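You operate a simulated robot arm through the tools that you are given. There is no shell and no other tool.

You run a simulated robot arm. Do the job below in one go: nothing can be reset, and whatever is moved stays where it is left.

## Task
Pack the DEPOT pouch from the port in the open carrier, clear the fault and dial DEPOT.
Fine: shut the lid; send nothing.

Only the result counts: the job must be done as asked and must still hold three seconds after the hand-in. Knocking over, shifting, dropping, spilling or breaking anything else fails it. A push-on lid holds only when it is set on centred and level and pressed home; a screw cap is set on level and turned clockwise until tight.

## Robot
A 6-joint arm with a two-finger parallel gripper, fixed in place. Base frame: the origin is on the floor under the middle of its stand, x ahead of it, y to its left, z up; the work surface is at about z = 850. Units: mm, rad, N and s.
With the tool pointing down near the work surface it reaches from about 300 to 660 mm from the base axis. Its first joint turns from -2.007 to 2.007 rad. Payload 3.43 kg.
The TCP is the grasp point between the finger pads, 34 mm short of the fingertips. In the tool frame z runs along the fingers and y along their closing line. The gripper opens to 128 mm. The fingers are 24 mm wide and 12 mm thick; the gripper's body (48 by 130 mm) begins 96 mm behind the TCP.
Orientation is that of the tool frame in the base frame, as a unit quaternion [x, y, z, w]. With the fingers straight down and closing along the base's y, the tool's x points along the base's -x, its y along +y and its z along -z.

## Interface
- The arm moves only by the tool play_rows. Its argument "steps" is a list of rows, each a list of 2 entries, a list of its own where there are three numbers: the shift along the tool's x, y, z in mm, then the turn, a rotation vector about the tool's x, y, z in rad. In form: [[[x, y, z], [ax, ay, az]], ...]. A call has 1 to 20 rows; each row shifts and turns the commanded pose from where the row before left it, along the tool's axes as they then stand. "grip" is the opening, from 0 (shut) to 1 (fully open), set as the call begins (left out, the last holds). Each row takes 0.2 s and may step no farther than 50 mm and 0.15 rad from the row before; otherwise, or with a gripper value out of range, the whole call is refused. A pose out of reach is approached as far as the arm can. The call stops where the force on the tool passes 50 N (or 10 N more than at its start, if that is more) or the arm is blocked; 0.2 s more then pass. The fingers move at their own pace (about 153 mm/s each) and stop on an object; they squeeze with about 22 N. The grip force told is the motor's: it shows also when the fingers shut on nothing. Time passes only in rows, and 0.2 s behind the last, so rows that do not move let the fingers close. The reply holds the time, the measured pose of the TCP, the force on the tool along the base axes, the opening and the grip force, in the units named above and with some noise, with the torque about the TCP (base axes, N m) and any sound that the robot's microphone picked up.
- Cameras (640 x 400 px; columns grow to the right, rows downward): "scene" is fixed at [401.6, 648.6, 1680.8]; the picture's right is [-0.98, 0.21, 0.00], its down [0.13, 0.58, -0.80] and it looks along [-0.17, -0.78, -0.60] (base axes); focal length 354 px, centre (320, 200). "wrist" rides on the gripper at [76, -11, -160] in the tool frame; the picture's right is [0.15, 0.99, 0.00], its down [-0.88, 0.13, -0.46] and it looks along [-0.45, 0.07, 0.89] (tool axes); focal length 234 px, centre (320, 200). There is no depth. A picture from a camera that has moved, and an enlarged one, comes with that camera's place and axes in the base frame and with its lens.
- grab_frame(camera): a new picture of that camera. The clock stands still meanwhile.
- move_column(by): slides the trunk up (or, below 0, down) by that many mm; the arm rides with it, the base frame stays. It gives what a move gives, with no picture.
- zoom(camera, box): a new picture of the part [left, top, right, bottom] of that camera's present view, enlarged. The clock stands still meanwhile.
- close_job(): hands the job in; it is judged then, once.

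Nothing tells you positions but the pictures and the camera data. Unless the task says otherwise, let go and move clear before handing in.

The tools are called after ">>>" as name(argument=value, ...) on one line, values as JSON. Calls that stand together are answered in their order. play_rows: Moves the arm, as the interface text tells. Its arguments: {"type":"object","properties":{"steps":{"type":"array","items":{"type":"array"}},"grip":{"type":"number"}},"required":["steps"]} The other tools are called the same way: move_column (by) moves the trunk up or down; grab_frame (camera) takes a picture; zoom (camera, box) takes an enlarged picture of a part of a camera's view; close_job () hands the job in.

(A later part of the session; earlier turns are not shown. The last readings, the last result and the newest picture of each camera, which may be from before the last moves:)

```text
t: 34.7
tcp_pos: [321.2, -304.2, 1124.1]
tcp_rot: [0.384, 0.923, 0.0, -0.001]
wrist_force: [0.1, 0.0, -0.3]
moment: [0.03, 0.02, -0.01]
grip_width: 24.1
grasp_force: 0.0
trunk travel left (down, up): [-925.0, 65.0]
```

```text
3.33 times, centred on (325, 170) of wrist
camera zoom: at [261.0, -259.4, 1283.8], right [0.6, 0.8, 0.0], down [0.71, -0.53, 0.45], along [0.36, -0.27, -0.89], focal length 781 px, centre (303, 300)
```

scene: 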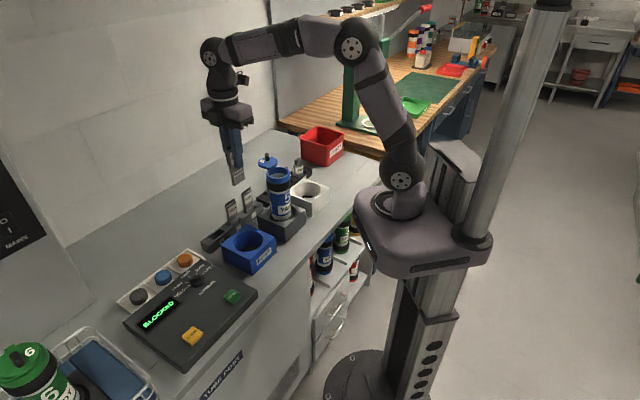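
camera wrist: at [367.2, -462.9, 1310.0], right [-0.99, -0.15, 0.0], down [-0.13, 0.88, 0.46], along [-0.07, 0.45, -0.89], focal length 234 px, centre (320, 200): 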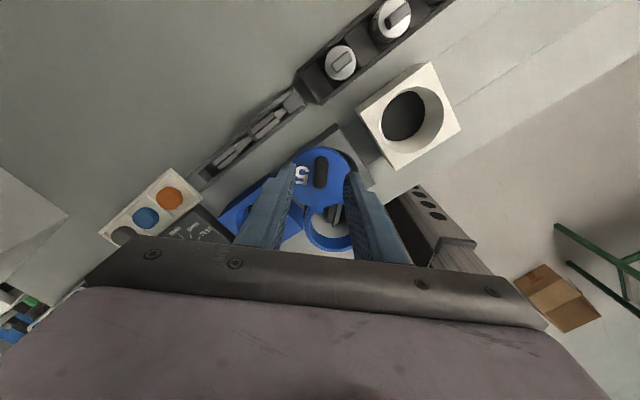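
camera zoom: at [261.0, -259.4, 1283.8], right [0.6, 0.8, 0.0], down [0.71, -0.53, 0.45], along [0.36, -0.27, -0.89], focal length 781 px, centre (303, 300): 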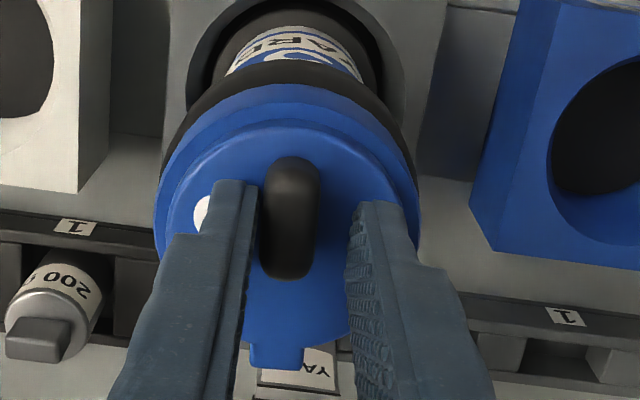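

The closed lid now looks the same as on carrier 6. To be sure it is home, I'll rise off the knob, close the fingers and press gently down on the lid.

>>> play_rows(steps=[[[0, 0, -15], [0, 0, 0]], [[0, 0, -20], [0, 0, 0]]])

>>> play_rows(steps=[[[0, -4, 0], [0, 0, 0]], [[0, 0, 0], [0, 0, 0]]], grip=0)

>>> grab_frame(camera="wrist")

>>> zoom(camera="wrist", box=[260, 80, 380, 200])

>>> zoom(camera="scene", box=[255, 150, 305, 200])

```text
t: 35.3
tcp_pos: [320.2, -302.9, 1157.5]
tcp_rot: [0.383, 0.924, 0.001, -0.001]
wrist_force: [-0.4, 0.5, 0.4]
moment: [0.01, -0.02, 0.0]
grip_width: 24.1
grasp_force: 0.0
trunk travel left (down, up): [-925.0, 65.0]
```

```text
t: 35.9
tcp_pos: [319.5, -306.3, 1158.3]
tcp_rot: [0.384, 0.923, 0.001, -0.001]
wrist_force: [-0.2, -0.3, 0.0]
moment: [0.01, -0.01, -0.01]
grip_width: 0.0
grasp_force: 21.7
trunk travel left (down, up): [-925.0, 65.0]
```

```text
taken
camera wrist: at [258.2, -261.5, 1318.9], right [0.6, 0.8, 0.0], down [0.71, -0.53, 0.45], along [0.36, -0.27, -0.89], focal length 234 px, centre (320, 200)
```

wrist: 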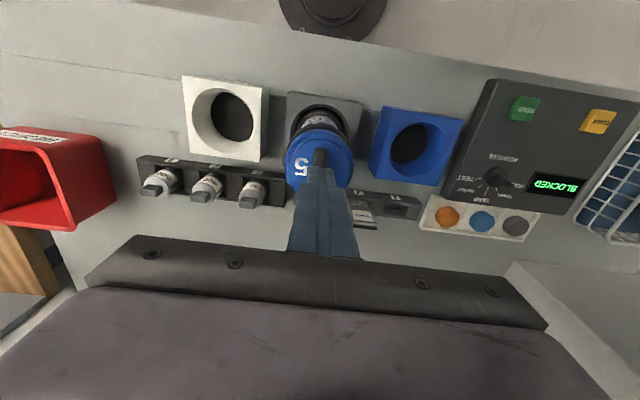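

```text
3.33 times, centred on (320, 140) of wrist
camera zoom: at [258.2, -261.5, 1318.9], right [0.6, 0.8, 0.0], down [0.71, -0.53, 0.45], along [0.36, -0.27, -0.89], focal length 781 px, centre (320, 400)
```

zoom: 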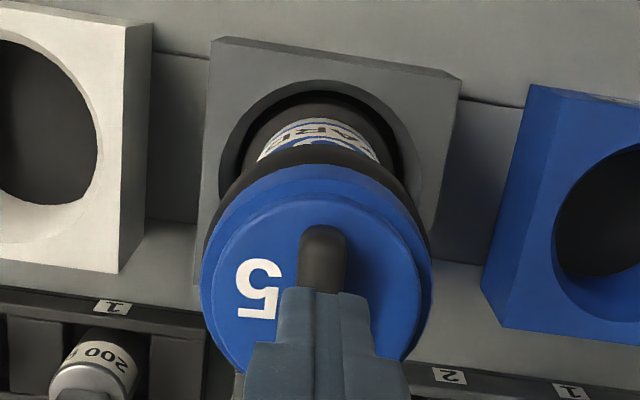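

```text
8.00 times, centred on (280, 175) of scene
camera zoom: at [401.6, 648.6, 1680.8], right [-0.98, 0.21, 0.0], down [0.13, 0.58, -0.8], along [-0.17, -0.78, -0.6], focal length 2829 px, centre (640, 400)
```

zoom: 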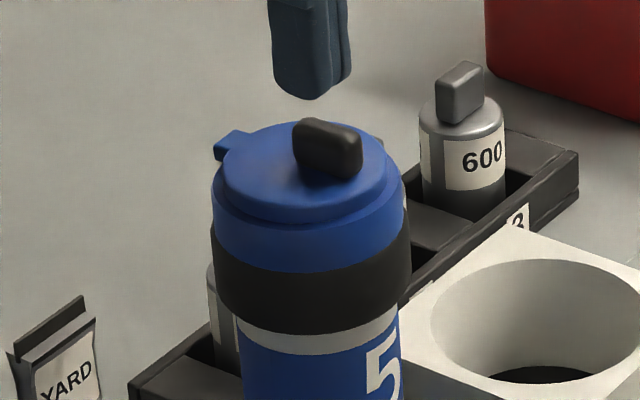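

>>> play_rows(steps=[[[0, 0, 10], [0, 0, 0]], [[0, 0, 8], [0, 0, 0]], [[0, 0, 3], [0, 0, 0]], [[0, 0, 0], [0, 0, 0]]])

>>> play_rows(steps=[[[0, 0, 1.5], [0, 0, 0]], [[0, 0, 1.5], [0, 0, 0]], [[0, 0, 0], [0, 0, 0]]])

```text
t: 36.9
tcp_pos: [319.3, -306.0, 1142.9]
tcp_rot: [0.384, 0.923, -0.003, 0.005]
wrist_force: [-2.1, -0.3, 43.4]
moment: [0.16, 0.29, -0.08]
grip_width: 0.1
grasp_force: 21.5
trunk travel left (down, up): [-925.0, 65.0]
```

```text
t: 37.5
tcp_pos: [320.4, -308.5, 1143.4]
tcp_rot: [0.384, 0.923, -0.005, 0.008]
wrist_force: [-3.8, 3.4, 26.6]
moment: [0.39, 0.39, -0.02]
grip_width: 0.0
grasp_force: 22.0
trunk travel left (down, up): [-925.0, 65.0]
stopped in row 2: the force on the tool passed its limit at 55 N (the readings are from after the stop); the commanded pose is now the measured one
```

The knob was pressed with roughly 45–55 N. I'll lift off and check the lid and carrier.

>>> play_rows(steps=[[[0, 0, -10], [-0.005, 0.01, 0]], [[0, 0, -20], [0, 0, 0]], [[0, 0, -30], [0, 0, 0]]])

>>> zoom(camera="scene", box=[255, 150, 305, 200])

>>> zoom(camera="wrist", box=[260, 80, 380, 200])

>>> zoom(camera="wrist", box=[410, 60, 640, 240])

```text
t: 38.3
tcp_pos: [319.4, -307.0, 1201.0]
tcp_rot: [0.384, 0.923, 0.002, 0.002]
wrist_force: [0.1, -0.7, 0.1]
moment: [-0.02, 0.0, -0.02]
grip_width: 0.1
grasp_force: 22.4
trunk travel left (down, up): [-925.0, 65.0]
```

```text
8.00 times, centred on (280, 175) of scene
camera zoom: at [401.6, 648.6, 1680.8], right [-0.98, 0.21, 0.0], down [0.13, 0.58, -0.8], along [-0.17, -0.78, -0.6], focal length 2829 px, centre (640, 400)
```

zoom: 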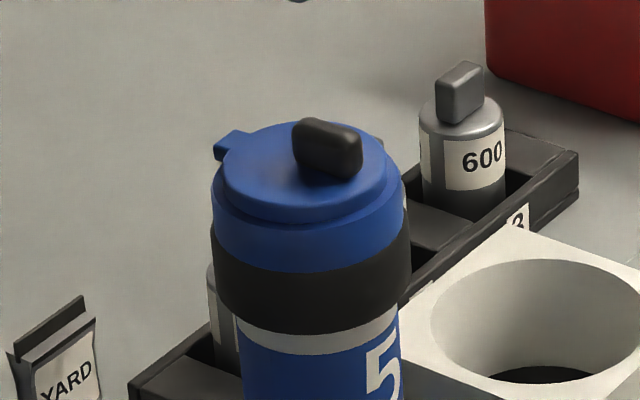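

```text
3.33 times, centred on (320, 140) of wrist
camera zoom: at [258.2, -262.7, 1360.5], right [0.6, 0.8, 0.0], down [0.71, -0.53, 0.46], along [0.37, -0.27, -0.89], focal length 781 px, centre (320, 400)
```

zoom: 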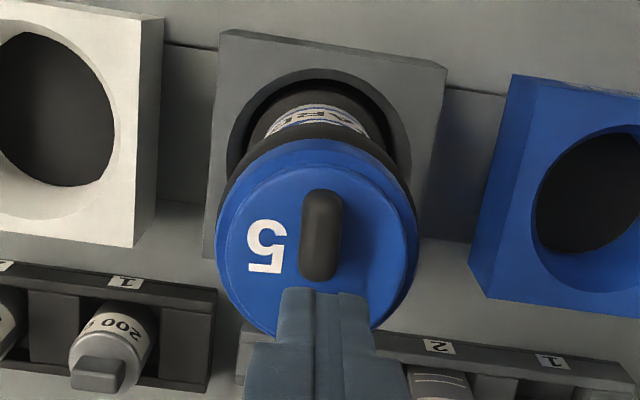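

```text
2.22 times, centred on (525, 150) of wrist
camera zoom: at [258.2, -262.7, 1360.5], right [0.6, 0.8, 0.0], down [0.71, -0.53, 0.46], along [0.37, -0.27, -0.89], focal length 520 px, centre (-136, 311)
```

zoom: 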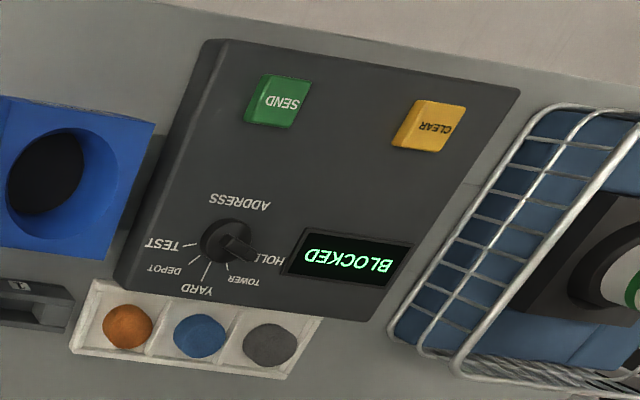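

The lid is shut and centred. The panel still says BLOCKED. CLEAR is near (605, 92, 875), the dial near (600, -84) and SEND near (505, -8). I'll move above the panel for a closer look before touching anything.

>>> play_rows(steps=[[[0.6, 44.6, 10], [0, 0, 0]], [[0.6, 44.6, 13.5], [0, 0, 0]], [[0.6, 44.6, 13.5], [0, 0, 0]], [[0.6, 44.6, 13.5], [0, 0, 0]], [[0.6, 44.6, 13.5], [0, 0, 0]], [[0.6, 44.6, 13.5], [0, 0, 0]], [[0.6, 44.6, 13.5], [0, 0, 0]], [[0.6, 44.6, 13.5], [0, 0, 0]], [[0.6, 44.6, 13.5], [0, 0, 0]]])

>>> grab_frame(camera="wrist")

>>> zoom(camera="wrist", box=[180, 60, 460, 240])

>>> grab_frame(camera="scene")

```text
t: 40.3
tcp_pos: [604.6, -19.2, 1082.9]
tcp_rot: [0.383, 0.924, 0.001, 0.002]
wrist_force: [0.1, 0.1, -0.1]
moment: [-0.02, 0.03, 0.01]
grip_width: 0.2
grasp_force: 22.3
trunk travel left (down, up): [-925.0, 65.0]
```

```text
taken
camera wrist: at [542.9, 24.8, 1242.7], right [0.6, 0.8, 0.0], down [0.71, -0.53, 0.46], along [0.37, -0.27, -0.89], focal length 234 px, centre (320, 200)
```

wrist: 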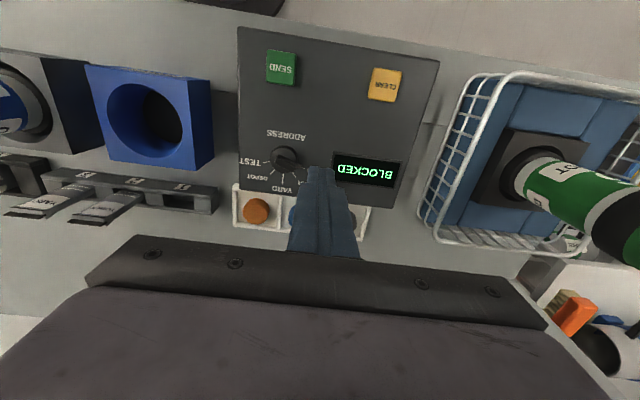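

```text
2.22 times, centred on (320, 150) of wrist
camera zoom: at [542.9, 24.8, 1242.7], right [0.6, 0.8, 0.0], down [0.71, -0.53, 0.46], along [0.37, -0.27, -0.89], focal length 520 px, centre (320, 311)
```

zoom: 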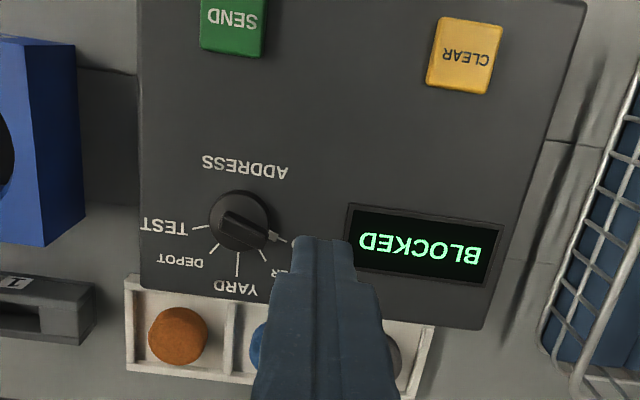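

```text
taken
```

scene: 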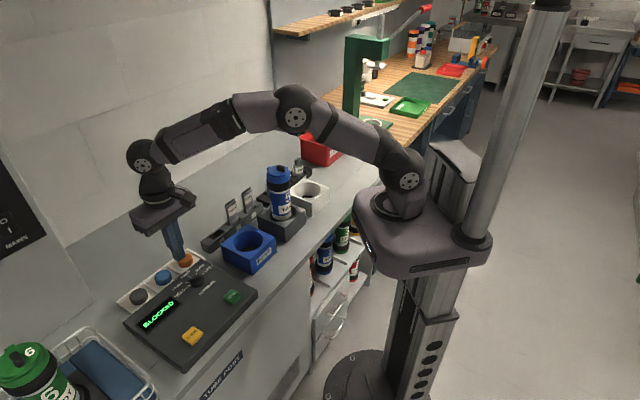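

I can see the panel clearly. The dial points to HOLD, with TOWER, YARD, DEPOT and TEST following clockwise. First I'll take the closed fingertips over CLEAR at about (603, 93).

>>> play_rows(steps=[[[26.8, 26, 0], [0, 0, 0]], [[26.8, 26, 0], [0, 0, 0]], [[26.8, 26, 0], [0, 0, 0]], [[0, 0, 35], [0, 0, 0]], [[0, 0, 35], [0, 0, 0]], [[0, 0, 35], [0, 0, 0]]])

>>> grab_frame(camera="wrist")

>>> zoom(camera="scene", box=[120, 230, 260, 370])

```text
t: 41.7
tcp_pos: [602.3, 90.5, 977.9]
tcp_rot: [0.383, 0.924, 0.001, 0.001]
wrist_force: [-0.4, 0.5, 0.3]
moment: [0.01, 0.01, 0.03]
grip_width: 0.4
grasp_force: 22.2
trunk travel left (down, up): [-925.0, 65.0]
```

```text
taken
camera wrist: at [540.9, 135.4, 1137.4], right [0.6, 0.8, 0.0], down [0.71, -0.53, 0.46], along [0.37, -0.27, -0.89], focal length 234 px, centre (320, 200)
```

wrist: 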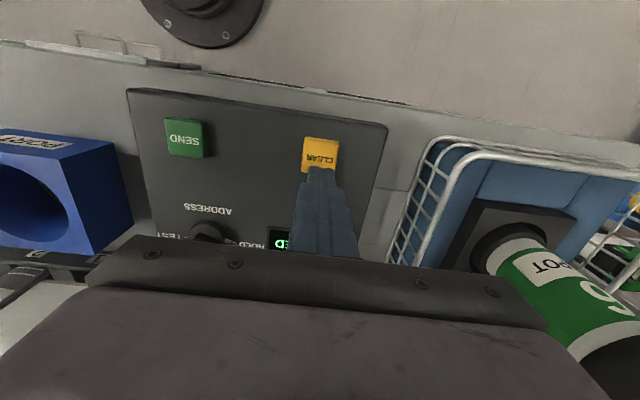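

```text
2.86 times, centred on (190, 300) of scene
camera zoom: at [401.6, 648.6, 1680.8], right [-0.98, 0.21, 0.0], down [0.13, 0.58, -0.8], along [-0.17, -0.78, -0.6], focal length 1010 px, centre (691, -86)
```

zoom: 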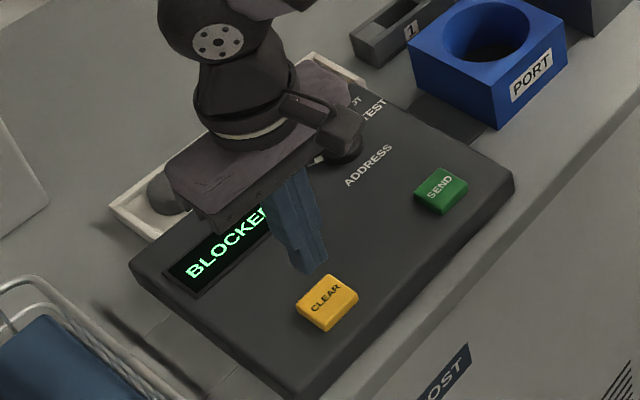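

>>> play_rows(steps=[[[3.5, 0.5, 20], [0, 0, 0]], [[0, 0, 20], [0, 0, 0]], [[0, 0, 14], [0, 0, 0]], [[0, 0, 0], [0, 0, 0]]])

>>> zoom(camera="wrist", box=[240, 80, 400, 240])

>>> zoom(camera="scene", box=[150, 270, 230, 360])

```text
t: 42.7
tcp_pos: [597.7, 92.7, 924.1]
tcp_rot: [0.384, 0.923, 0.002, 0.002]
wrist_force: [-1.1, -1.0, 2.9]
moment: [0.02, 0.04, 0.07]
grip_width: 0.0
grasp_force: 22.0
trunk travel left (down, up): [-925.0, 65.0]
heard: click
```

```text
2.50 times, centred on (320, 160) of wrist
camera zoom: at [537.3, 137.6, 1084.8], right [0.6, 0.8, 0.0], down [0.71, -0.53, 0.46], along [0.37, -0.27, -0.89], focal length 585 px, centre (320, 300)
```

zoom: 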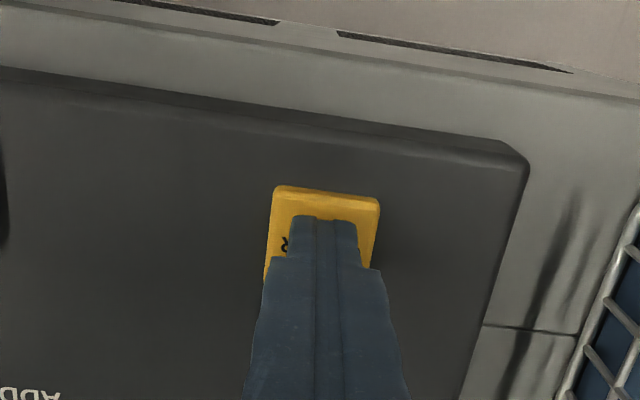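

```text
4.44 times, centred on (190, 315) of scene
camera zoom: at [401.6, 648.6, 1680.8], right [-0.98, 0.21, 0.0], down [0.13, 0.58, -0.8], along [-0.17, -0.78, -0.6], focal length 1572 px, centre (898, -311)
```

zoom: 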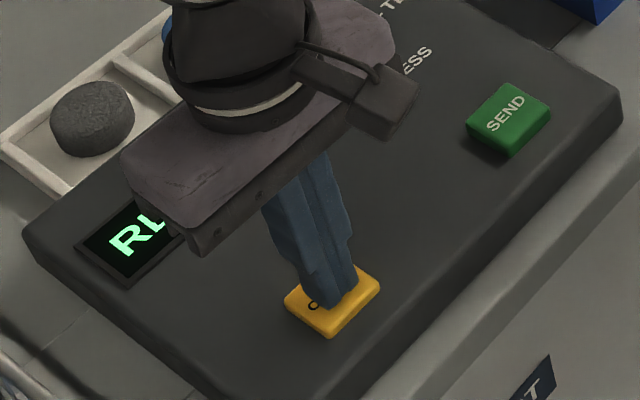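

A click was heard and the display changed. I'll lift off the button and read the display.

>>> play_rows(steps=[[[0, 0, -10], [0, 0, 0]], [[0, 0, -30], [0, 0, 0]], [[0, 0, -40], [0, 0, 0]], [[0, 0, -40], [0, 0, 0]]])

>>> grab_frame(camera="wrist")

>>> zoom(camera="scene", box=[100, 230, 270, 380])

>>> zoom(camera="scene", box=[0, 150, 160, 300])

```text
t: 43.7
tcp_pos: [597.1, 95.8, 1044.7]
tcp_rot: [0.384, 0.923, 0.002, 0.002]
wrist_force: [-0.2, 0.0, -0.4]
moment: [0.0, -0.01, 0.02]
grip_width: 0.0
grasp_force: 22.1
trunk travel left (down, up): [-925.0, 65.0]
```

```text
taken
camera wrist: at [536.1, 140.1, 1205.1], right [0.6, 0.8, 0.0], down [0.71, -0.53, 0.46], along [0.37, -0.27, -0.89], focal length 234 px, centre (320, 200)
```

wrist: 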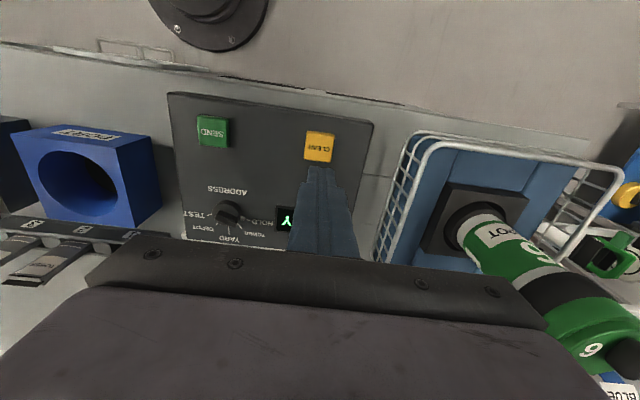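

```text
2.67 times, centred on (185, 305) of scene
camera zoom: at [401.6, 648.6, 1680.8], right [-0.98, 0.21, 0.0], down [0.13, 0.58, -0.8], along [-0.17, -0.78, -0.6], focal length 943 px, centre (680, -80)
```

zoom: 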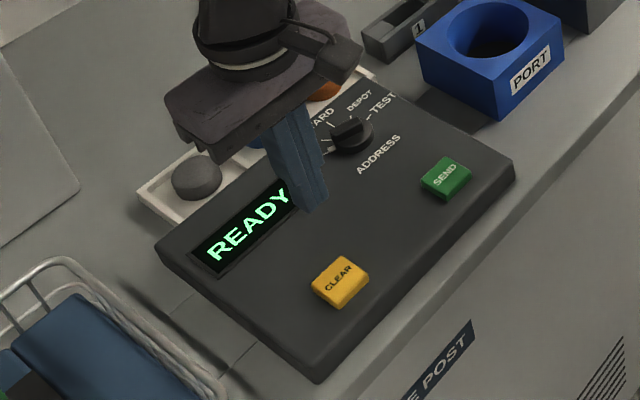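

```text
2.67 times, centred on (80, 225) of scene
camera zoom: at [401.6, 648.6, 1680.8], right [-0.98, 0.21, 0.0], down [0.13, 0.58, -0.8], along [-0.17, -0.78, -0.6], focal length 943 px, centre (960, 133)
```

zoom: 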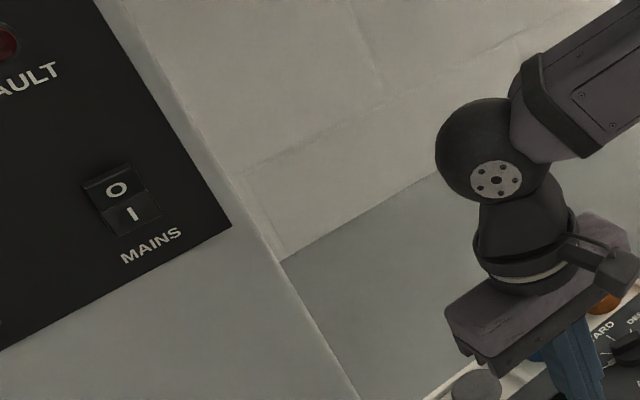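

The display reads READY and the FAULT lamp is off. Next is the dial: I'll move above it, open the fingers, and turn the gripper to close across the pointer ridge.

>>> play_rows(steps=[[[-32.3, -31.7, 0], [0, 0, 0]], [[-32.3, -31.7, 0], [0, 0, 0]], [[-32.3, -31.7, 0], [0, 0, 0]], [[-32.3, -31.7, 0], [0, 0, 0]], [[0, 0, 0], [0, 0, -0.1456]], [[0, 0, 0], [0, 0, -0.1456]], [[0, 0, 0], [0, 0, -0.1456]], [[0, 0, 0], [0, 0, -0.1456]], [[0, 0, 0], [0, 0, -0.1456]], [[0, 0, 0], [0, 0, -0.1456]], [[0, 0, 0], [0, 0, -0.1456]], [[0, 0, 0], [0, 0, -0.1456]], [[0, 0, 0], [0, 0, -0.1456]]], grip=0.45)

>>> grab_frame(camera="wrist")

>>> zoom(camera="wrist", box=[250, 80, 390, 220])

>>> zoom(camera="scene", box=[150, 220, 260, 320])

```text
t: 46.5
tcp_pos: [600.0, -88.4, 1043.7]
tcp_rot: [-0.26, 0.966, 0.0, 0.002]
wrist_force: [0.4, 0.6, -0.5]
moment: [0.01, 0.01, -0.03]
grip_width: 57.6
grasp_force: 0.1
trunk travel left (down, up): [-925.0, 65.0]
```

```text
taken
camera wrist: at [539.1, -136.9, 1203.8], right [-0.62, 0.78, 0.0], down [0.69, 0.55, 0.46], along [0.36, 0.28, -0.89], focal length 234 px, centre (320, 200)
```

wrist: 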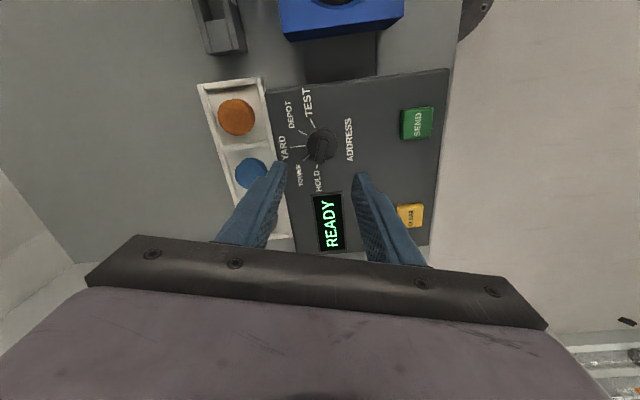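

```text
2.86 times, centred on (320, 150) of wrist
camera zoom: at [539.1, -136.9, 1203.8], right [-0.62, 0.78, 0.0], down [0.69, 0.55, 0.46], along [0.36, 0.28, -0.89], focal length 669 px, centre (320, 343)
```

zoom: 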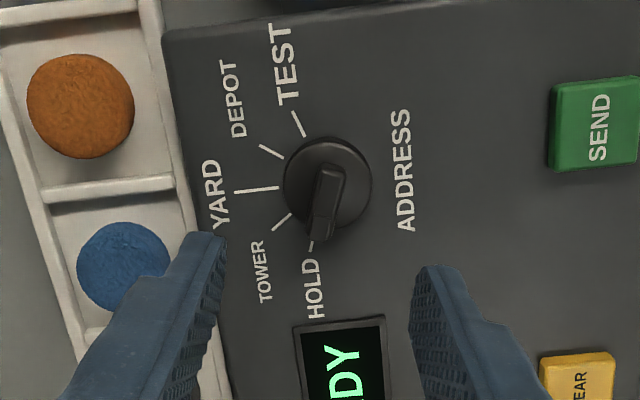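

```text
4.00 times, centred on (205, 270) of scene
camera zoom: at [401.6, 648.6, 1680.8], right [-0.98, 0.21, 0.0], down [0.13, 0.58, -0.8], along [-0.17, -0.78, -0.6], focal length 1414 px, centre (780, -80)
```

zoom: 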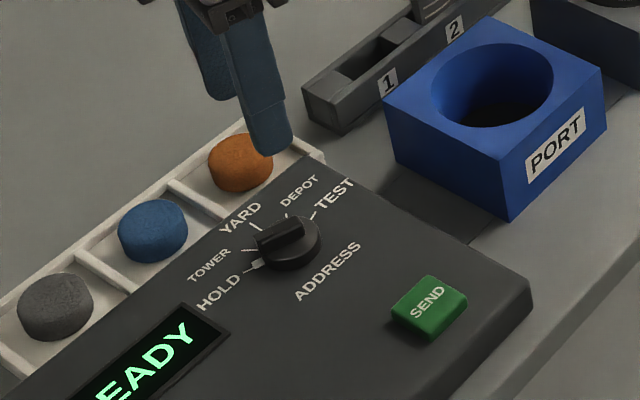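

The view is clear. The pointer ridge is at about 25–30° (HOLD), and the ticks are spaced 35°, so DEPOT is 105° clockwise at about -80°. I'll centre on the dial axis near (597, -85), align to the ridge, and lower partway.

>>> play_rows(steps=[[[2, 4.3, 0], [0, 0, 0]], [[0, 0, 30], [0, 0, 0.05]], [[0, 0, 30], [0, 0, 0]], [[0, 0, 15], [0, 0, 0]]], grip=0.27)

>>> grab_frame(camera="wrist")

>>> zoom(camera="wrist", box=[260, 80, 380, 200])

>>> zoom(camera="scene", box=[160, 230, 240, 310])

```text
t: 47.5
tcp_pos: [595.2, -84.5, 969.9]
tcp_rot: [-0.234, 0.972, 0.0, 0.002]
wrist_force: [0.1, -0.3, -0.2]
moment: [-0.03, 0.0, 0.02]
grip_width: 34.7
grasp_force: 0.0
trunk travel left (down, up): [-925.0, 65.0]
```

```text
taken
camera wrist: at [533.6, -130.0, 1129.9], right [-0.58, 0.81, 0.0], down [0.72, 0.52, 0.46], along [0.37, 0.27, -0.89], focal length 234 px, centre (320, 200)
```

wrist: 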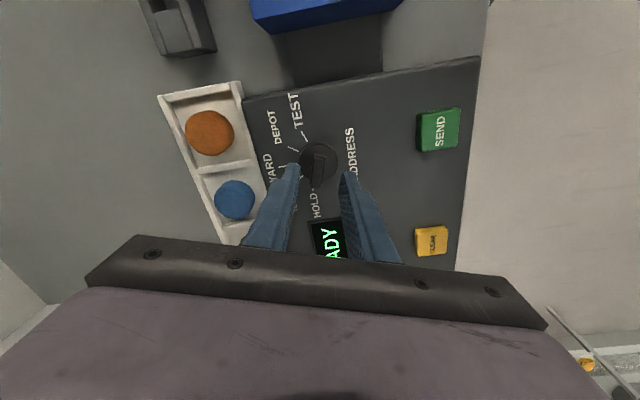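

```text
3.33 times, centred on (320, 140) of wrist
camera zoom: at [533.6, -130.0, 1129.9], right [-0.58, 0.81, 0.0], down [0.72, 0.52, 0.46], along [0.37, 0.27, -0.89], focal length 781 px, centre (320, 400)
```

zoom: 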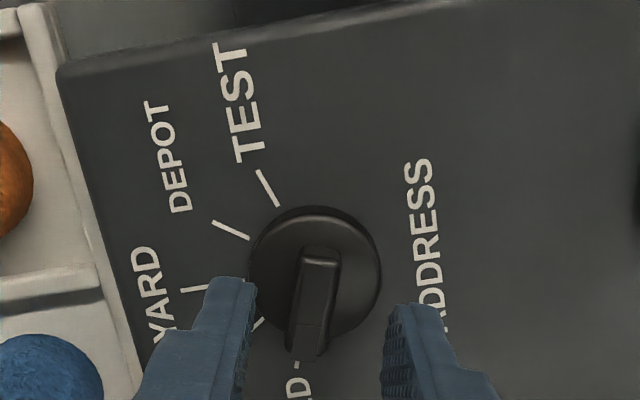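

```text
5.00 times, centred on (200, 270) of scene
camera zoom: at [401.6, 648.6, 1680.8], right [-0.98, 0.21, 0.0], down [0.13, 0.58, -0.8], along [-0.17, -0.78, -0.6], focal length 1768 px, centre (920, -150)
```

zoom: 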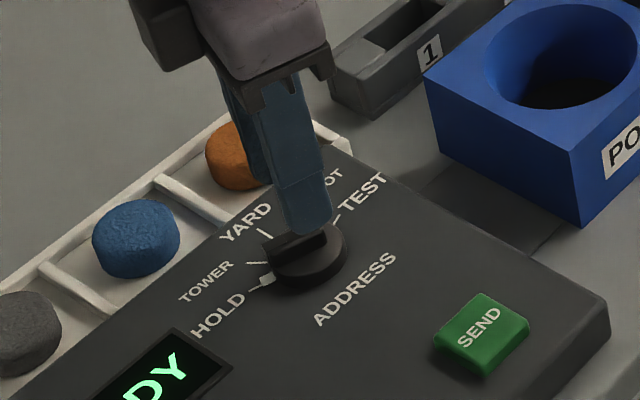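

The tool is aligned with the ridge and centred on the dial within about 1 mm. I'll lower the fingertips around the ridge.

>>> play_rows(steps=[[[0, -0.8, 18], [0, 0, 0]], [[0, 0, 15], [0, 0, 0]], [[0, 0, 0], [0, 0, 0]]])

>>> zoom(camera="wrist", box=[260, 100, 380, 220])

>>> zoom(camera="scene", box=[180, 250, 230, 300])

```text
t: 48.3
tcp_pos: [595.7, -87.3, 936.6]
tcp_rot: [-0.235, 0.972, 0.0, 0.001]
wrist_force: [-0.2, -0.2, 0.7]
moment: [-0.01, -0.02, 0.01]
grip_width: 34.6
grasp_force: 0.0
trunk travel left (down, up): [-925.0, 65.0]
```

```text
3.33 times, centred on (320, 160) of wrist
camera zoom: at [533.2, -131.8, 1096.8], right [-0.58, 0.81, 0.0], down [0.72, 0.52, 0.46], along [0.38, 0.27, -0.89], focal length 781 px, centre (320, 333)
```

zoom: 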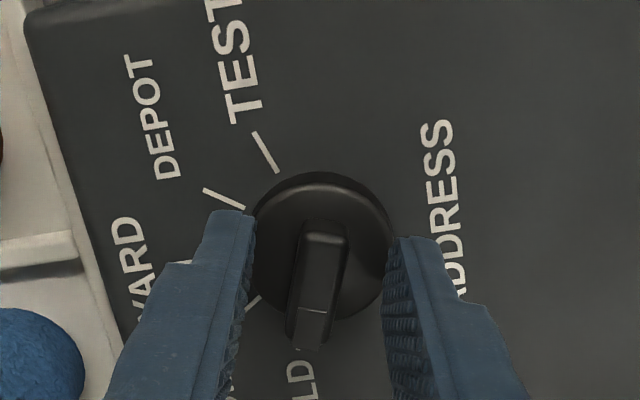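

```text
8.00 times, centred on (205, 275) of scene
camera zoom: at [401.6, 648.6, 1680.8], right [-0.98, 0.21, 0.0], down [0.13, 0.58, -0.8], along [-0.17, -0.78, -0.6], focal length 2829 px, centre (1240, -400)
```

zoom: 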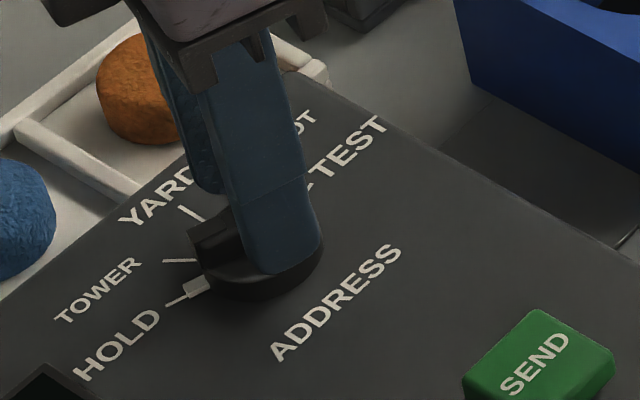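

>>> play_rows(steps=[[[0, 0, 2], [0, 0, 0]], [[0, 0, 2], [0, 0, 0]], [[0, 0, 0], [0, 0, 0]]])

>>> play_rows(steps=[[[0, 0, 2], [0, 0, 0]], [[0, 0, 1], [0, 0, 0]], [[0, 0, 0], [0, 0, 0]]])

>>> zoom(camera="scene", box=[180, 250, 230, 300])

>>> zoom(camera="wrist", box=[260, 100, 380, 220])

```text
t: 49.1
tcp_pos: [595.9, -84.1, 932.7]
tcp_rot: [-0.234, 0.972, -0.001, 0.003]
wrist_force: [-0.3, 0.0, 0.1]
moment: [0.01, -0.04, 0.05]
grip_width: 34.7
grasp_force: 0.0
trunk travel left (down, up): [-925.0, 65.0]
```

```text
t: 49.9
tcp_pos: [596.3, -85.7, 931.6]
tcp_rot: [-0.234, 0.972, 0.0, 0.003]
wrist_force: [-1.9, -1.0, 9.1]
moment: [0.07, 0.18, -0.02]
grip_width: 34.9
grasp_force: 0.2
trunk travel left (down, up): [-925.0, 65.0]
```

```text
8.00 times, centred on (205, 275) of scene
camera zoom: at [401.6, 648.6, 1680.8], right [-0.98, 0.21, 0.0], down [0.13, 0.58, -0.8], along [-0.17, -0.78, -0.6], focal length 2829 px, centre (1240, -400)
```

zoom: 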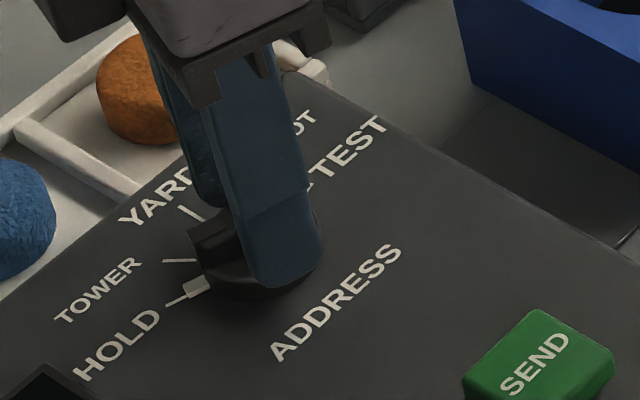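

```text
3.33 times, centred on (320, 160) of wrist
camera zoom: at [533.2, -130.9, 1090.6], right [-0.58, 0.81, 0.0], down [0.72, 0.52, 0.46], along [0.38, 0.27, -0.89], focal length 781 px, centre (320, 333)
```

zoom: 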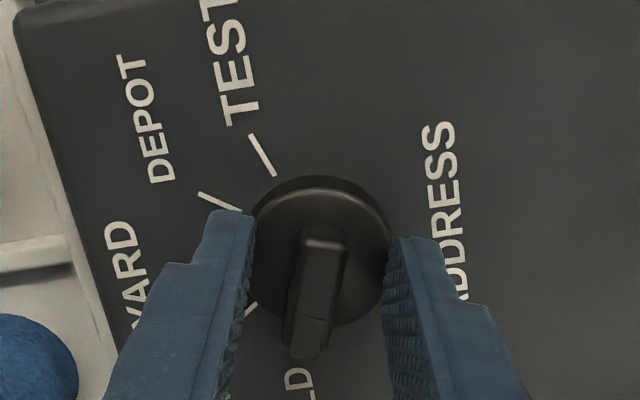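

The tips just touched the dial's base disc. I'll raise 2 mm and close on the ridge.

>>> play_rows(steps=[[[0, 0, -3], [0, 0, 0]], [[0, 0, 0], [0, 0, 0]]])

>>> play_rows(steps=[[[0, 0, 0], [0, 0, 0]], [[0, 0, 0], [0, 0, 0]], [[0, 0, 0], [0, 0, 0]]], grip=0)

>>> zoom(camera="wrist", box=[260, 100, 380, 220])

>>> zoom(camera="scene", box=[180, 250, 230, 300])

```text
t: 50.5
tcp_pos: [596.8, -84.3, 932.1]
tcp_rot: [-0.234, 0.972, 0.0, 0.002]
wrist_force: [0.1, 0.3, 0.0]
moment: [-0.05, 0.03, -0.01]
grip_width: 34.7
grasp_force: 0.1
trunk travel left (down, up): [-925.0, 65.0]
```

```text
t: 51.3
tcp_pos: [596.7, -85.3, 932.1]
tcp_rot: [-0.233, 0.973, 0.0, 0.002]
wrist_force: [0.9, -3.0, -2.5]
moment: [0.25, -0.12, -1.0]
grip_width: 13.4
grasp_force: 44.8
trunk travel left (down, up): [-925.0, 65.0]
```

```text
3.33 times, centred on (320, 160) of wrist
camera zoom: at [533.9, -131.3, 1092.1], right [-0.58, 0.81, 0.0], down [0.72, 0.52, 0.46], along [0.37, 0.27, -0.89], focal length 781 px, centre (320, 333)
```

zoom: 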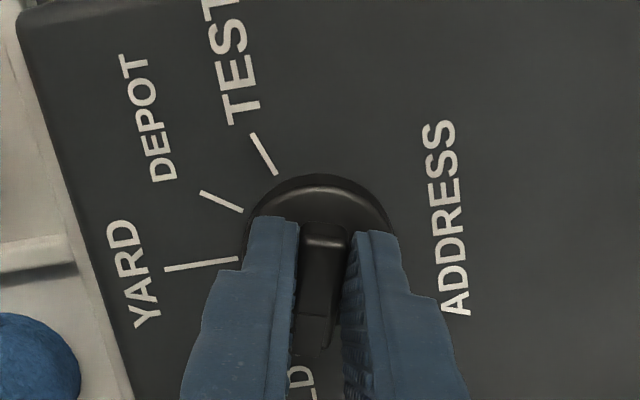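

```text
8.00 times, centred on (205, 275) of scene
camera zoom: at [401.6, 648.6, 1680.8], right [-0.98, 0.21, 0.0], down [0.13, 0.58, -0.8], along [-0.17, -0.78, -0.6], focal length 2829 px, centre (1240, -400)
```

zoom: 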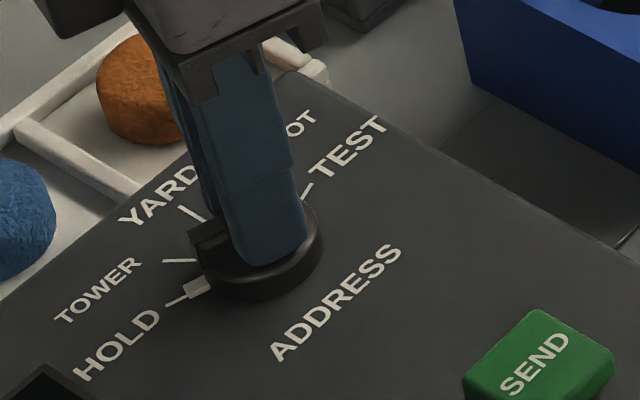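

The ridge is gripped at 13.4 mm. I'll turn it clockwise step by step, watching the pointer.

>>> play_rows(steps=[[[0, 0, 0], [0, 0, 0.1437]], [[0, 0, 0], [0, 0, 0.1437]], [[0, 0, 0], [0, 0, 0.1437]], [[0, 0, 0], [0, 0, 0.1437]]])

>>> zoom(camera="wrist", box=[260, 100, 380, 220])

>>> zoom(camera="scene", box=[180, 250, 230, 300])

```text
t: 52.3
tcp_pos: [595.8, -84.4, 933.4]
tcp_rot: [0.053, 0.999, 0.001, 0.001]
wrist_force: [-5.2, -0.6, -4.6]
moment: [-0.22, -0.89, 0.0]
grip_width: 13.0
grasp_force: 45.0
trunk travel left (down, up): [-925.0, 65.0]
```

```text
3.33 times, centred on (320, 160) of wrist
camera zoom: at [519.9, -89.1, 1092.2], right [-0.04, 1.0, 0.0], down [0.89, 0.04, 0.46], along [0.46, 0.02, -0.89], focal length 781 px, centre (320, 333)
```

zoom: 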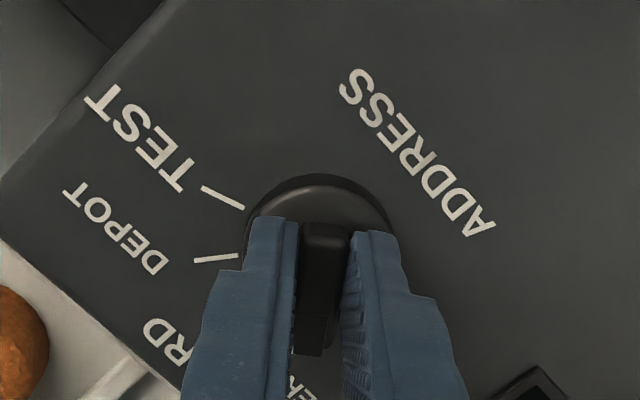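

```text
8.00 times, centred on (205, 275) of scene
camera zoom: at [401.6, 648.6, 1680.8], right [-0.98, 0.21, 0.0], down [0.13, 0.58, -0.8], along [-0.17, -0.78, -0.6], focal length 2829 px, centre (1240, -400)
```

zoom: 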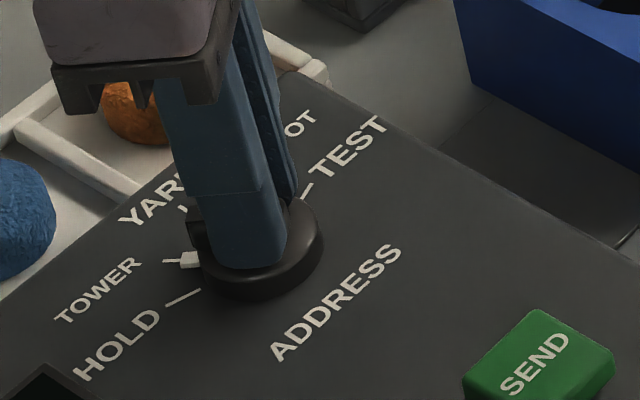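

>>> play_rows(steps=[[[0, 0, 0], [0, 0, 0.1433]], [[0, 0, 0], [0, 0, 0.1433]], [[0, 0, 0], [0, 0, 0.1433]], [[0, 0, 0], [0, 0, 0.1433]], [[0, 0, 0], [0, 0, 0.1433]]])

>>> zoom(camera="wrist", box=[260, 100, 380, 220])

>>> zoom(camera="scene", box=[180, 250, 230, 300])

```text
t: 53.5
tcp_pos: [596.9, -83.2, 932.1]
tcp_rot: [0.4, 0.917, 0.002, 0.001]
wrist_force: [-2.8, 6.4, -4.3]
moment: [-0.18, -0.09, 0.02]
grip_width: 12.5
grasp_force: 44.8
trunk travel left (down, up): [-925.0, 65.0]
```

```text
3.33 times, centred on (320, 160) of wrist
camera zoom: at [536.9, -36.9, 1092.2], right [0.62, 0.78, 0.0], down [0.69, -0.56, 0.46], along [0.36, -0.28, -0.89], focal length 781 px, centre (320, 333)
```

zoom: 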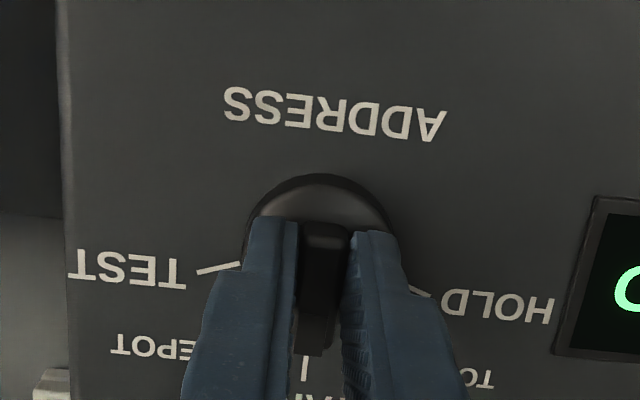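

```text
8.00 times, centred on (205, 275) of scene
camera zoom: at [401.6, 648.6, 1680.8], right [-0.98, 0.21, 0.0], down [0.13, 0.58, -0.8], along [-0.17, -0.78, -0.6], focal length 2829 px, centre (1240, -400)
```

zoom: 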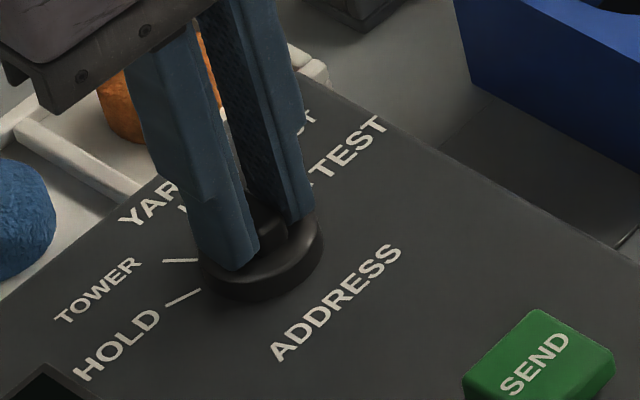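

>>> zoom(camera="scene", box=[120, 240, 240, 350])

>>> play_rows(steps=[[[0, 0, 0], [0, 0, 0.144]], [[0, 0, 0], [0, 0, 0.144]], [[0, 0, 0], [0, 0, 0.144]], [[0, 0, 0], [0, 0, 0.144]], [[0, 0, 0], [0, 0, 0]]])

>>> zoom(camera="wrist", box=[260, 100, 380, 220])

>>> zoom(camera="scene", box=[120, 240, 240, 350])

```text
3.64 times, centred on (180, 295) of scene
camera zoom: at [401.6, 648.6, 1680.8], right [-0.98, 0.21, 0.0], down [0.13, 0.58, -0.8], along [-0.17, -0.78, -0.6], focal length 1286 px, centre (829, -146)
```

zoom: 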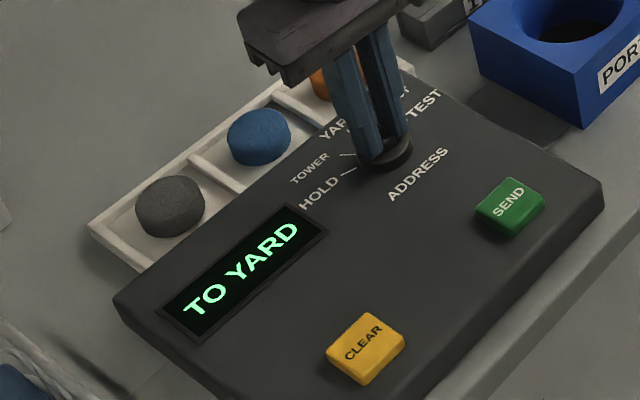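

```text
t: 54.7
tcp_pos: [598.6, -83.1, 931.9]
tcp_rot: [0.642, 0.766, 0.001, 0.002]
wrist_force: [2.6, 11.1, -0.4]
moment: [-0.78, -0.05, -0.02]
grip_width: 12.7
grasp_force: 45.1
trunk travel left (down, up): [-925.0, 65.0]
```

```text
3.33 times, centred on (320, 160) of wrist
camera zoom: at [573.0, -11.4, 1092.2], right [0.95, 0.32, 0.01], down [0.28, -0.84, 0.46], along [0.15, -0.43, -0.89], focal length 781 px, centre (320, 333)
```

zoom: 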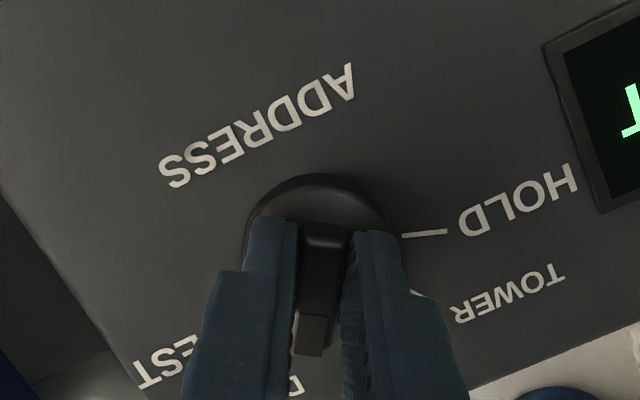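

```text
3.64 times, centred on (180, 295) of scene
camera zoom: at [401.6, 648.6, 1680.8], right [-0.98, 0.21, 0.0], down [0.13, 0.58, -0.8], along [-0.17, -0.78, -0.6], focal length 1286 px, centre (829, -146)
```

zoom: 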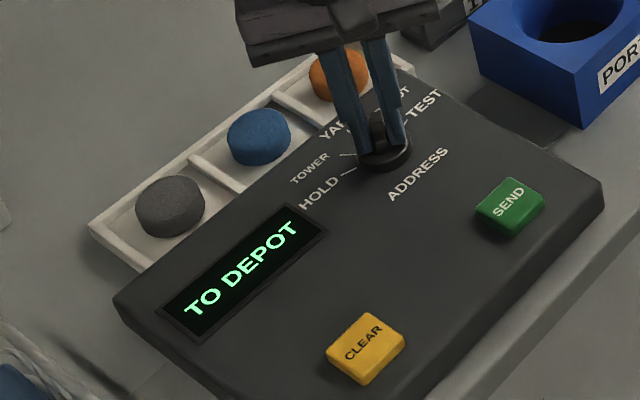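

The display reads "TO DEPOT". I'll release the ridge and rise straight up, then check that everything holds.

>>> play_rows(steps=[[[0, 0, 0], [0, 0, 0]], [[0, 0, 0], [0, 0, 0]], [[0, 0, 0], [0, 0, 0]]], grip=0.27)

>>> play_rows(steps=[[[0, 0, -10], [0, 0, 0]], [[0, 0, -25], [0, 0, 0]], [[0, 0, -40], [0, 0, 0]], [[0, 0, -45], [0, 0, 0]], [[0, 0, -45], [0, 0, 0]]])

>>> grab_frame(camera="wrist")

>>> zoom(camera="scene", box=[100, 230, 270, 380])

>>> zoom(camera="scene", box=[190, 130, 350, 280])

>>> zoom(camera="scene", box=[0, 130, 160, 400])

```text
t: 55.5
tcp_pos: [597.3, -85.5, 932.5]
tcp_rot: [0.642, 0.766, 0.002, 0.0]
wrist_force: [0.2, -0.1, 0.5]
moment: [0.0, 0.0, 0.0]
grip_width: 34.4
grasp_force: 0.0
trunk travel left (down, up): [-925.0, 65.0]
```

```text
t: 56.7
tcp_pos: [597.8, -87.4, 1097.7]
tcp_rot: [0.643, 0.766, 0.0, 0.001]
wrist_force: [0.8, -0.2, 0.2]
moment: [0.01, 0.01, 0.04]
grip_width: 34.5
grasp_force: 0.1
trunk travel left (down, up): [-925.0, 65.0]
```

```text
taken
camera wrist: at [572.5, -14.3, 1258.4], right [0.95, 0.32, 0.0], down [0.28, -0.84, 0.46], along [0.15, -0.43, -0.89], focal length 234 px, centre (320, 200)
```

wrist: 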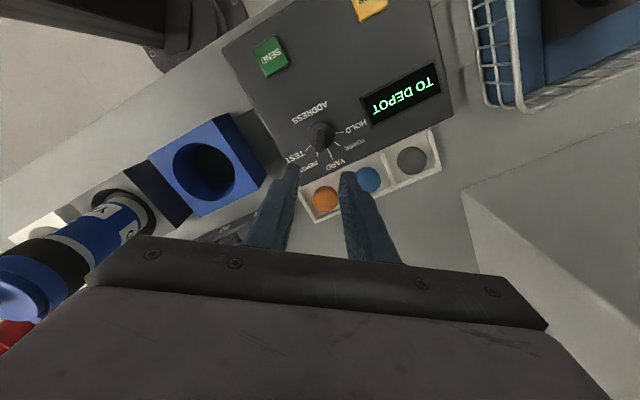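

```text
2.67 times, centred on (185, 305) of scene
camera zoom: at [401.6, 648.6, 1680.8], right [-0.98, 0.21, 0.0], down [0.13, 0.58, -0.8], along [-0.17, -0.78, -0.6], focal length 943 px, centre (680, -80)
```

zoom: 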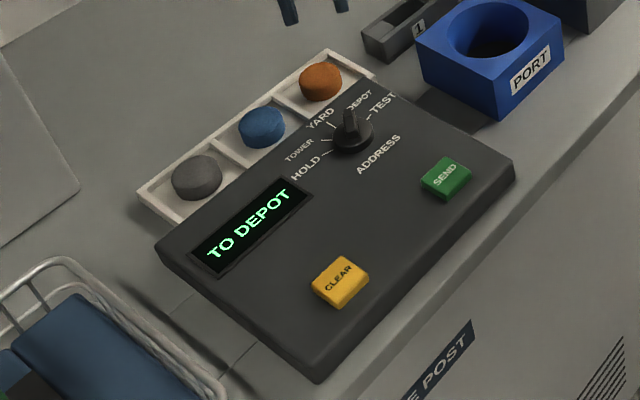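

```text
2.67 times, centred on (270, 205) of scene
camera zoom: at [401.6, 648.6, 1680.8], right [-0.98, 0.21, 0.0], down [0.13, 0.58, -0.8], along [-0.17, -0.78, -0.6], focal length 943 px, centre (453, 187)
```

zoom: 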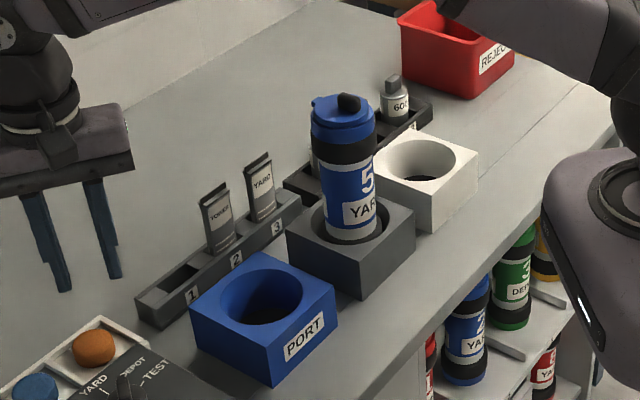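

```text
1.48 times, centred on (80, 265) of scene
camera zoom: at [401.6, 648.6, 1680.8], right [-0.98, 0.21, 0.0], down [0.13, 0.58, -0.8], along [-0.17, -0.78, -0.6], focal length 524 px, centre (676, 104)
```

zoom: 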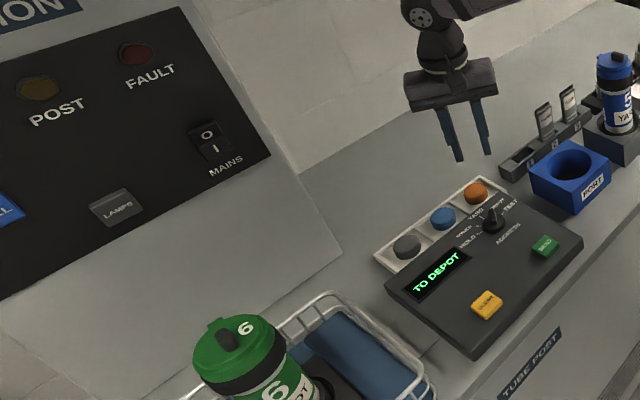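

>>> zoom(camera="scene", box=[255, 150, 305, 225])

>>> zoom(camera="scene", box=[262, 158, 298, 190])

```text
5.33 times, centred on (280, 188) of scene
camera zoom: at [401.6, 648.6, 1680.8], right [-0.98, 0.21, 0.0], down [0.13, 0.58, -0.8], along [-0.17, -0.78, -0.6], focal length 1886 px, centre (533, 267)
```

zoom: 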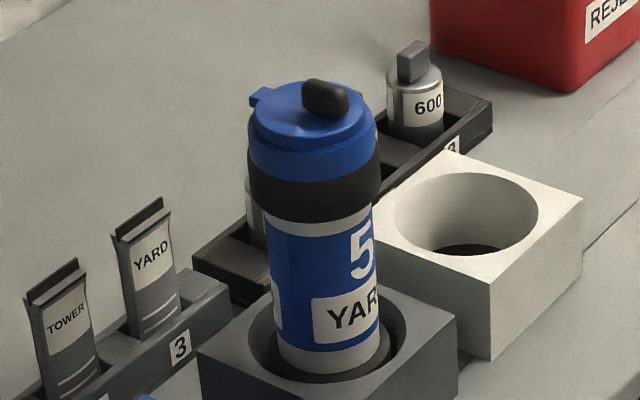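

```text
12.50 times, centred on (280, 174) of scene
camera zoom: at [401.6, 648.6, 1680.8], right [-0.98, 0.21, 0.0], down [0.13, 0.58, -0.8], along [-0.17, -0.78, -0.6], focal length 4420 px, centre (820, 525)
```

zoom: 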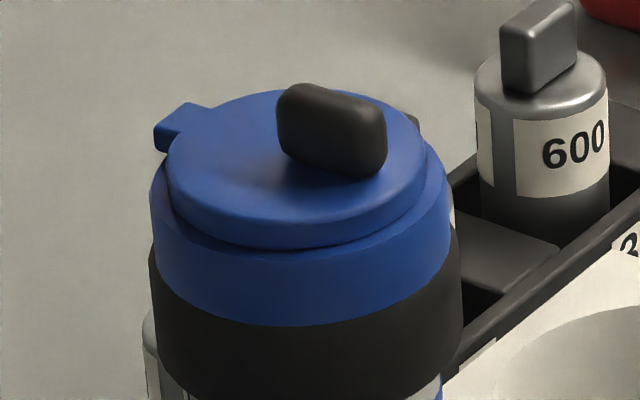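

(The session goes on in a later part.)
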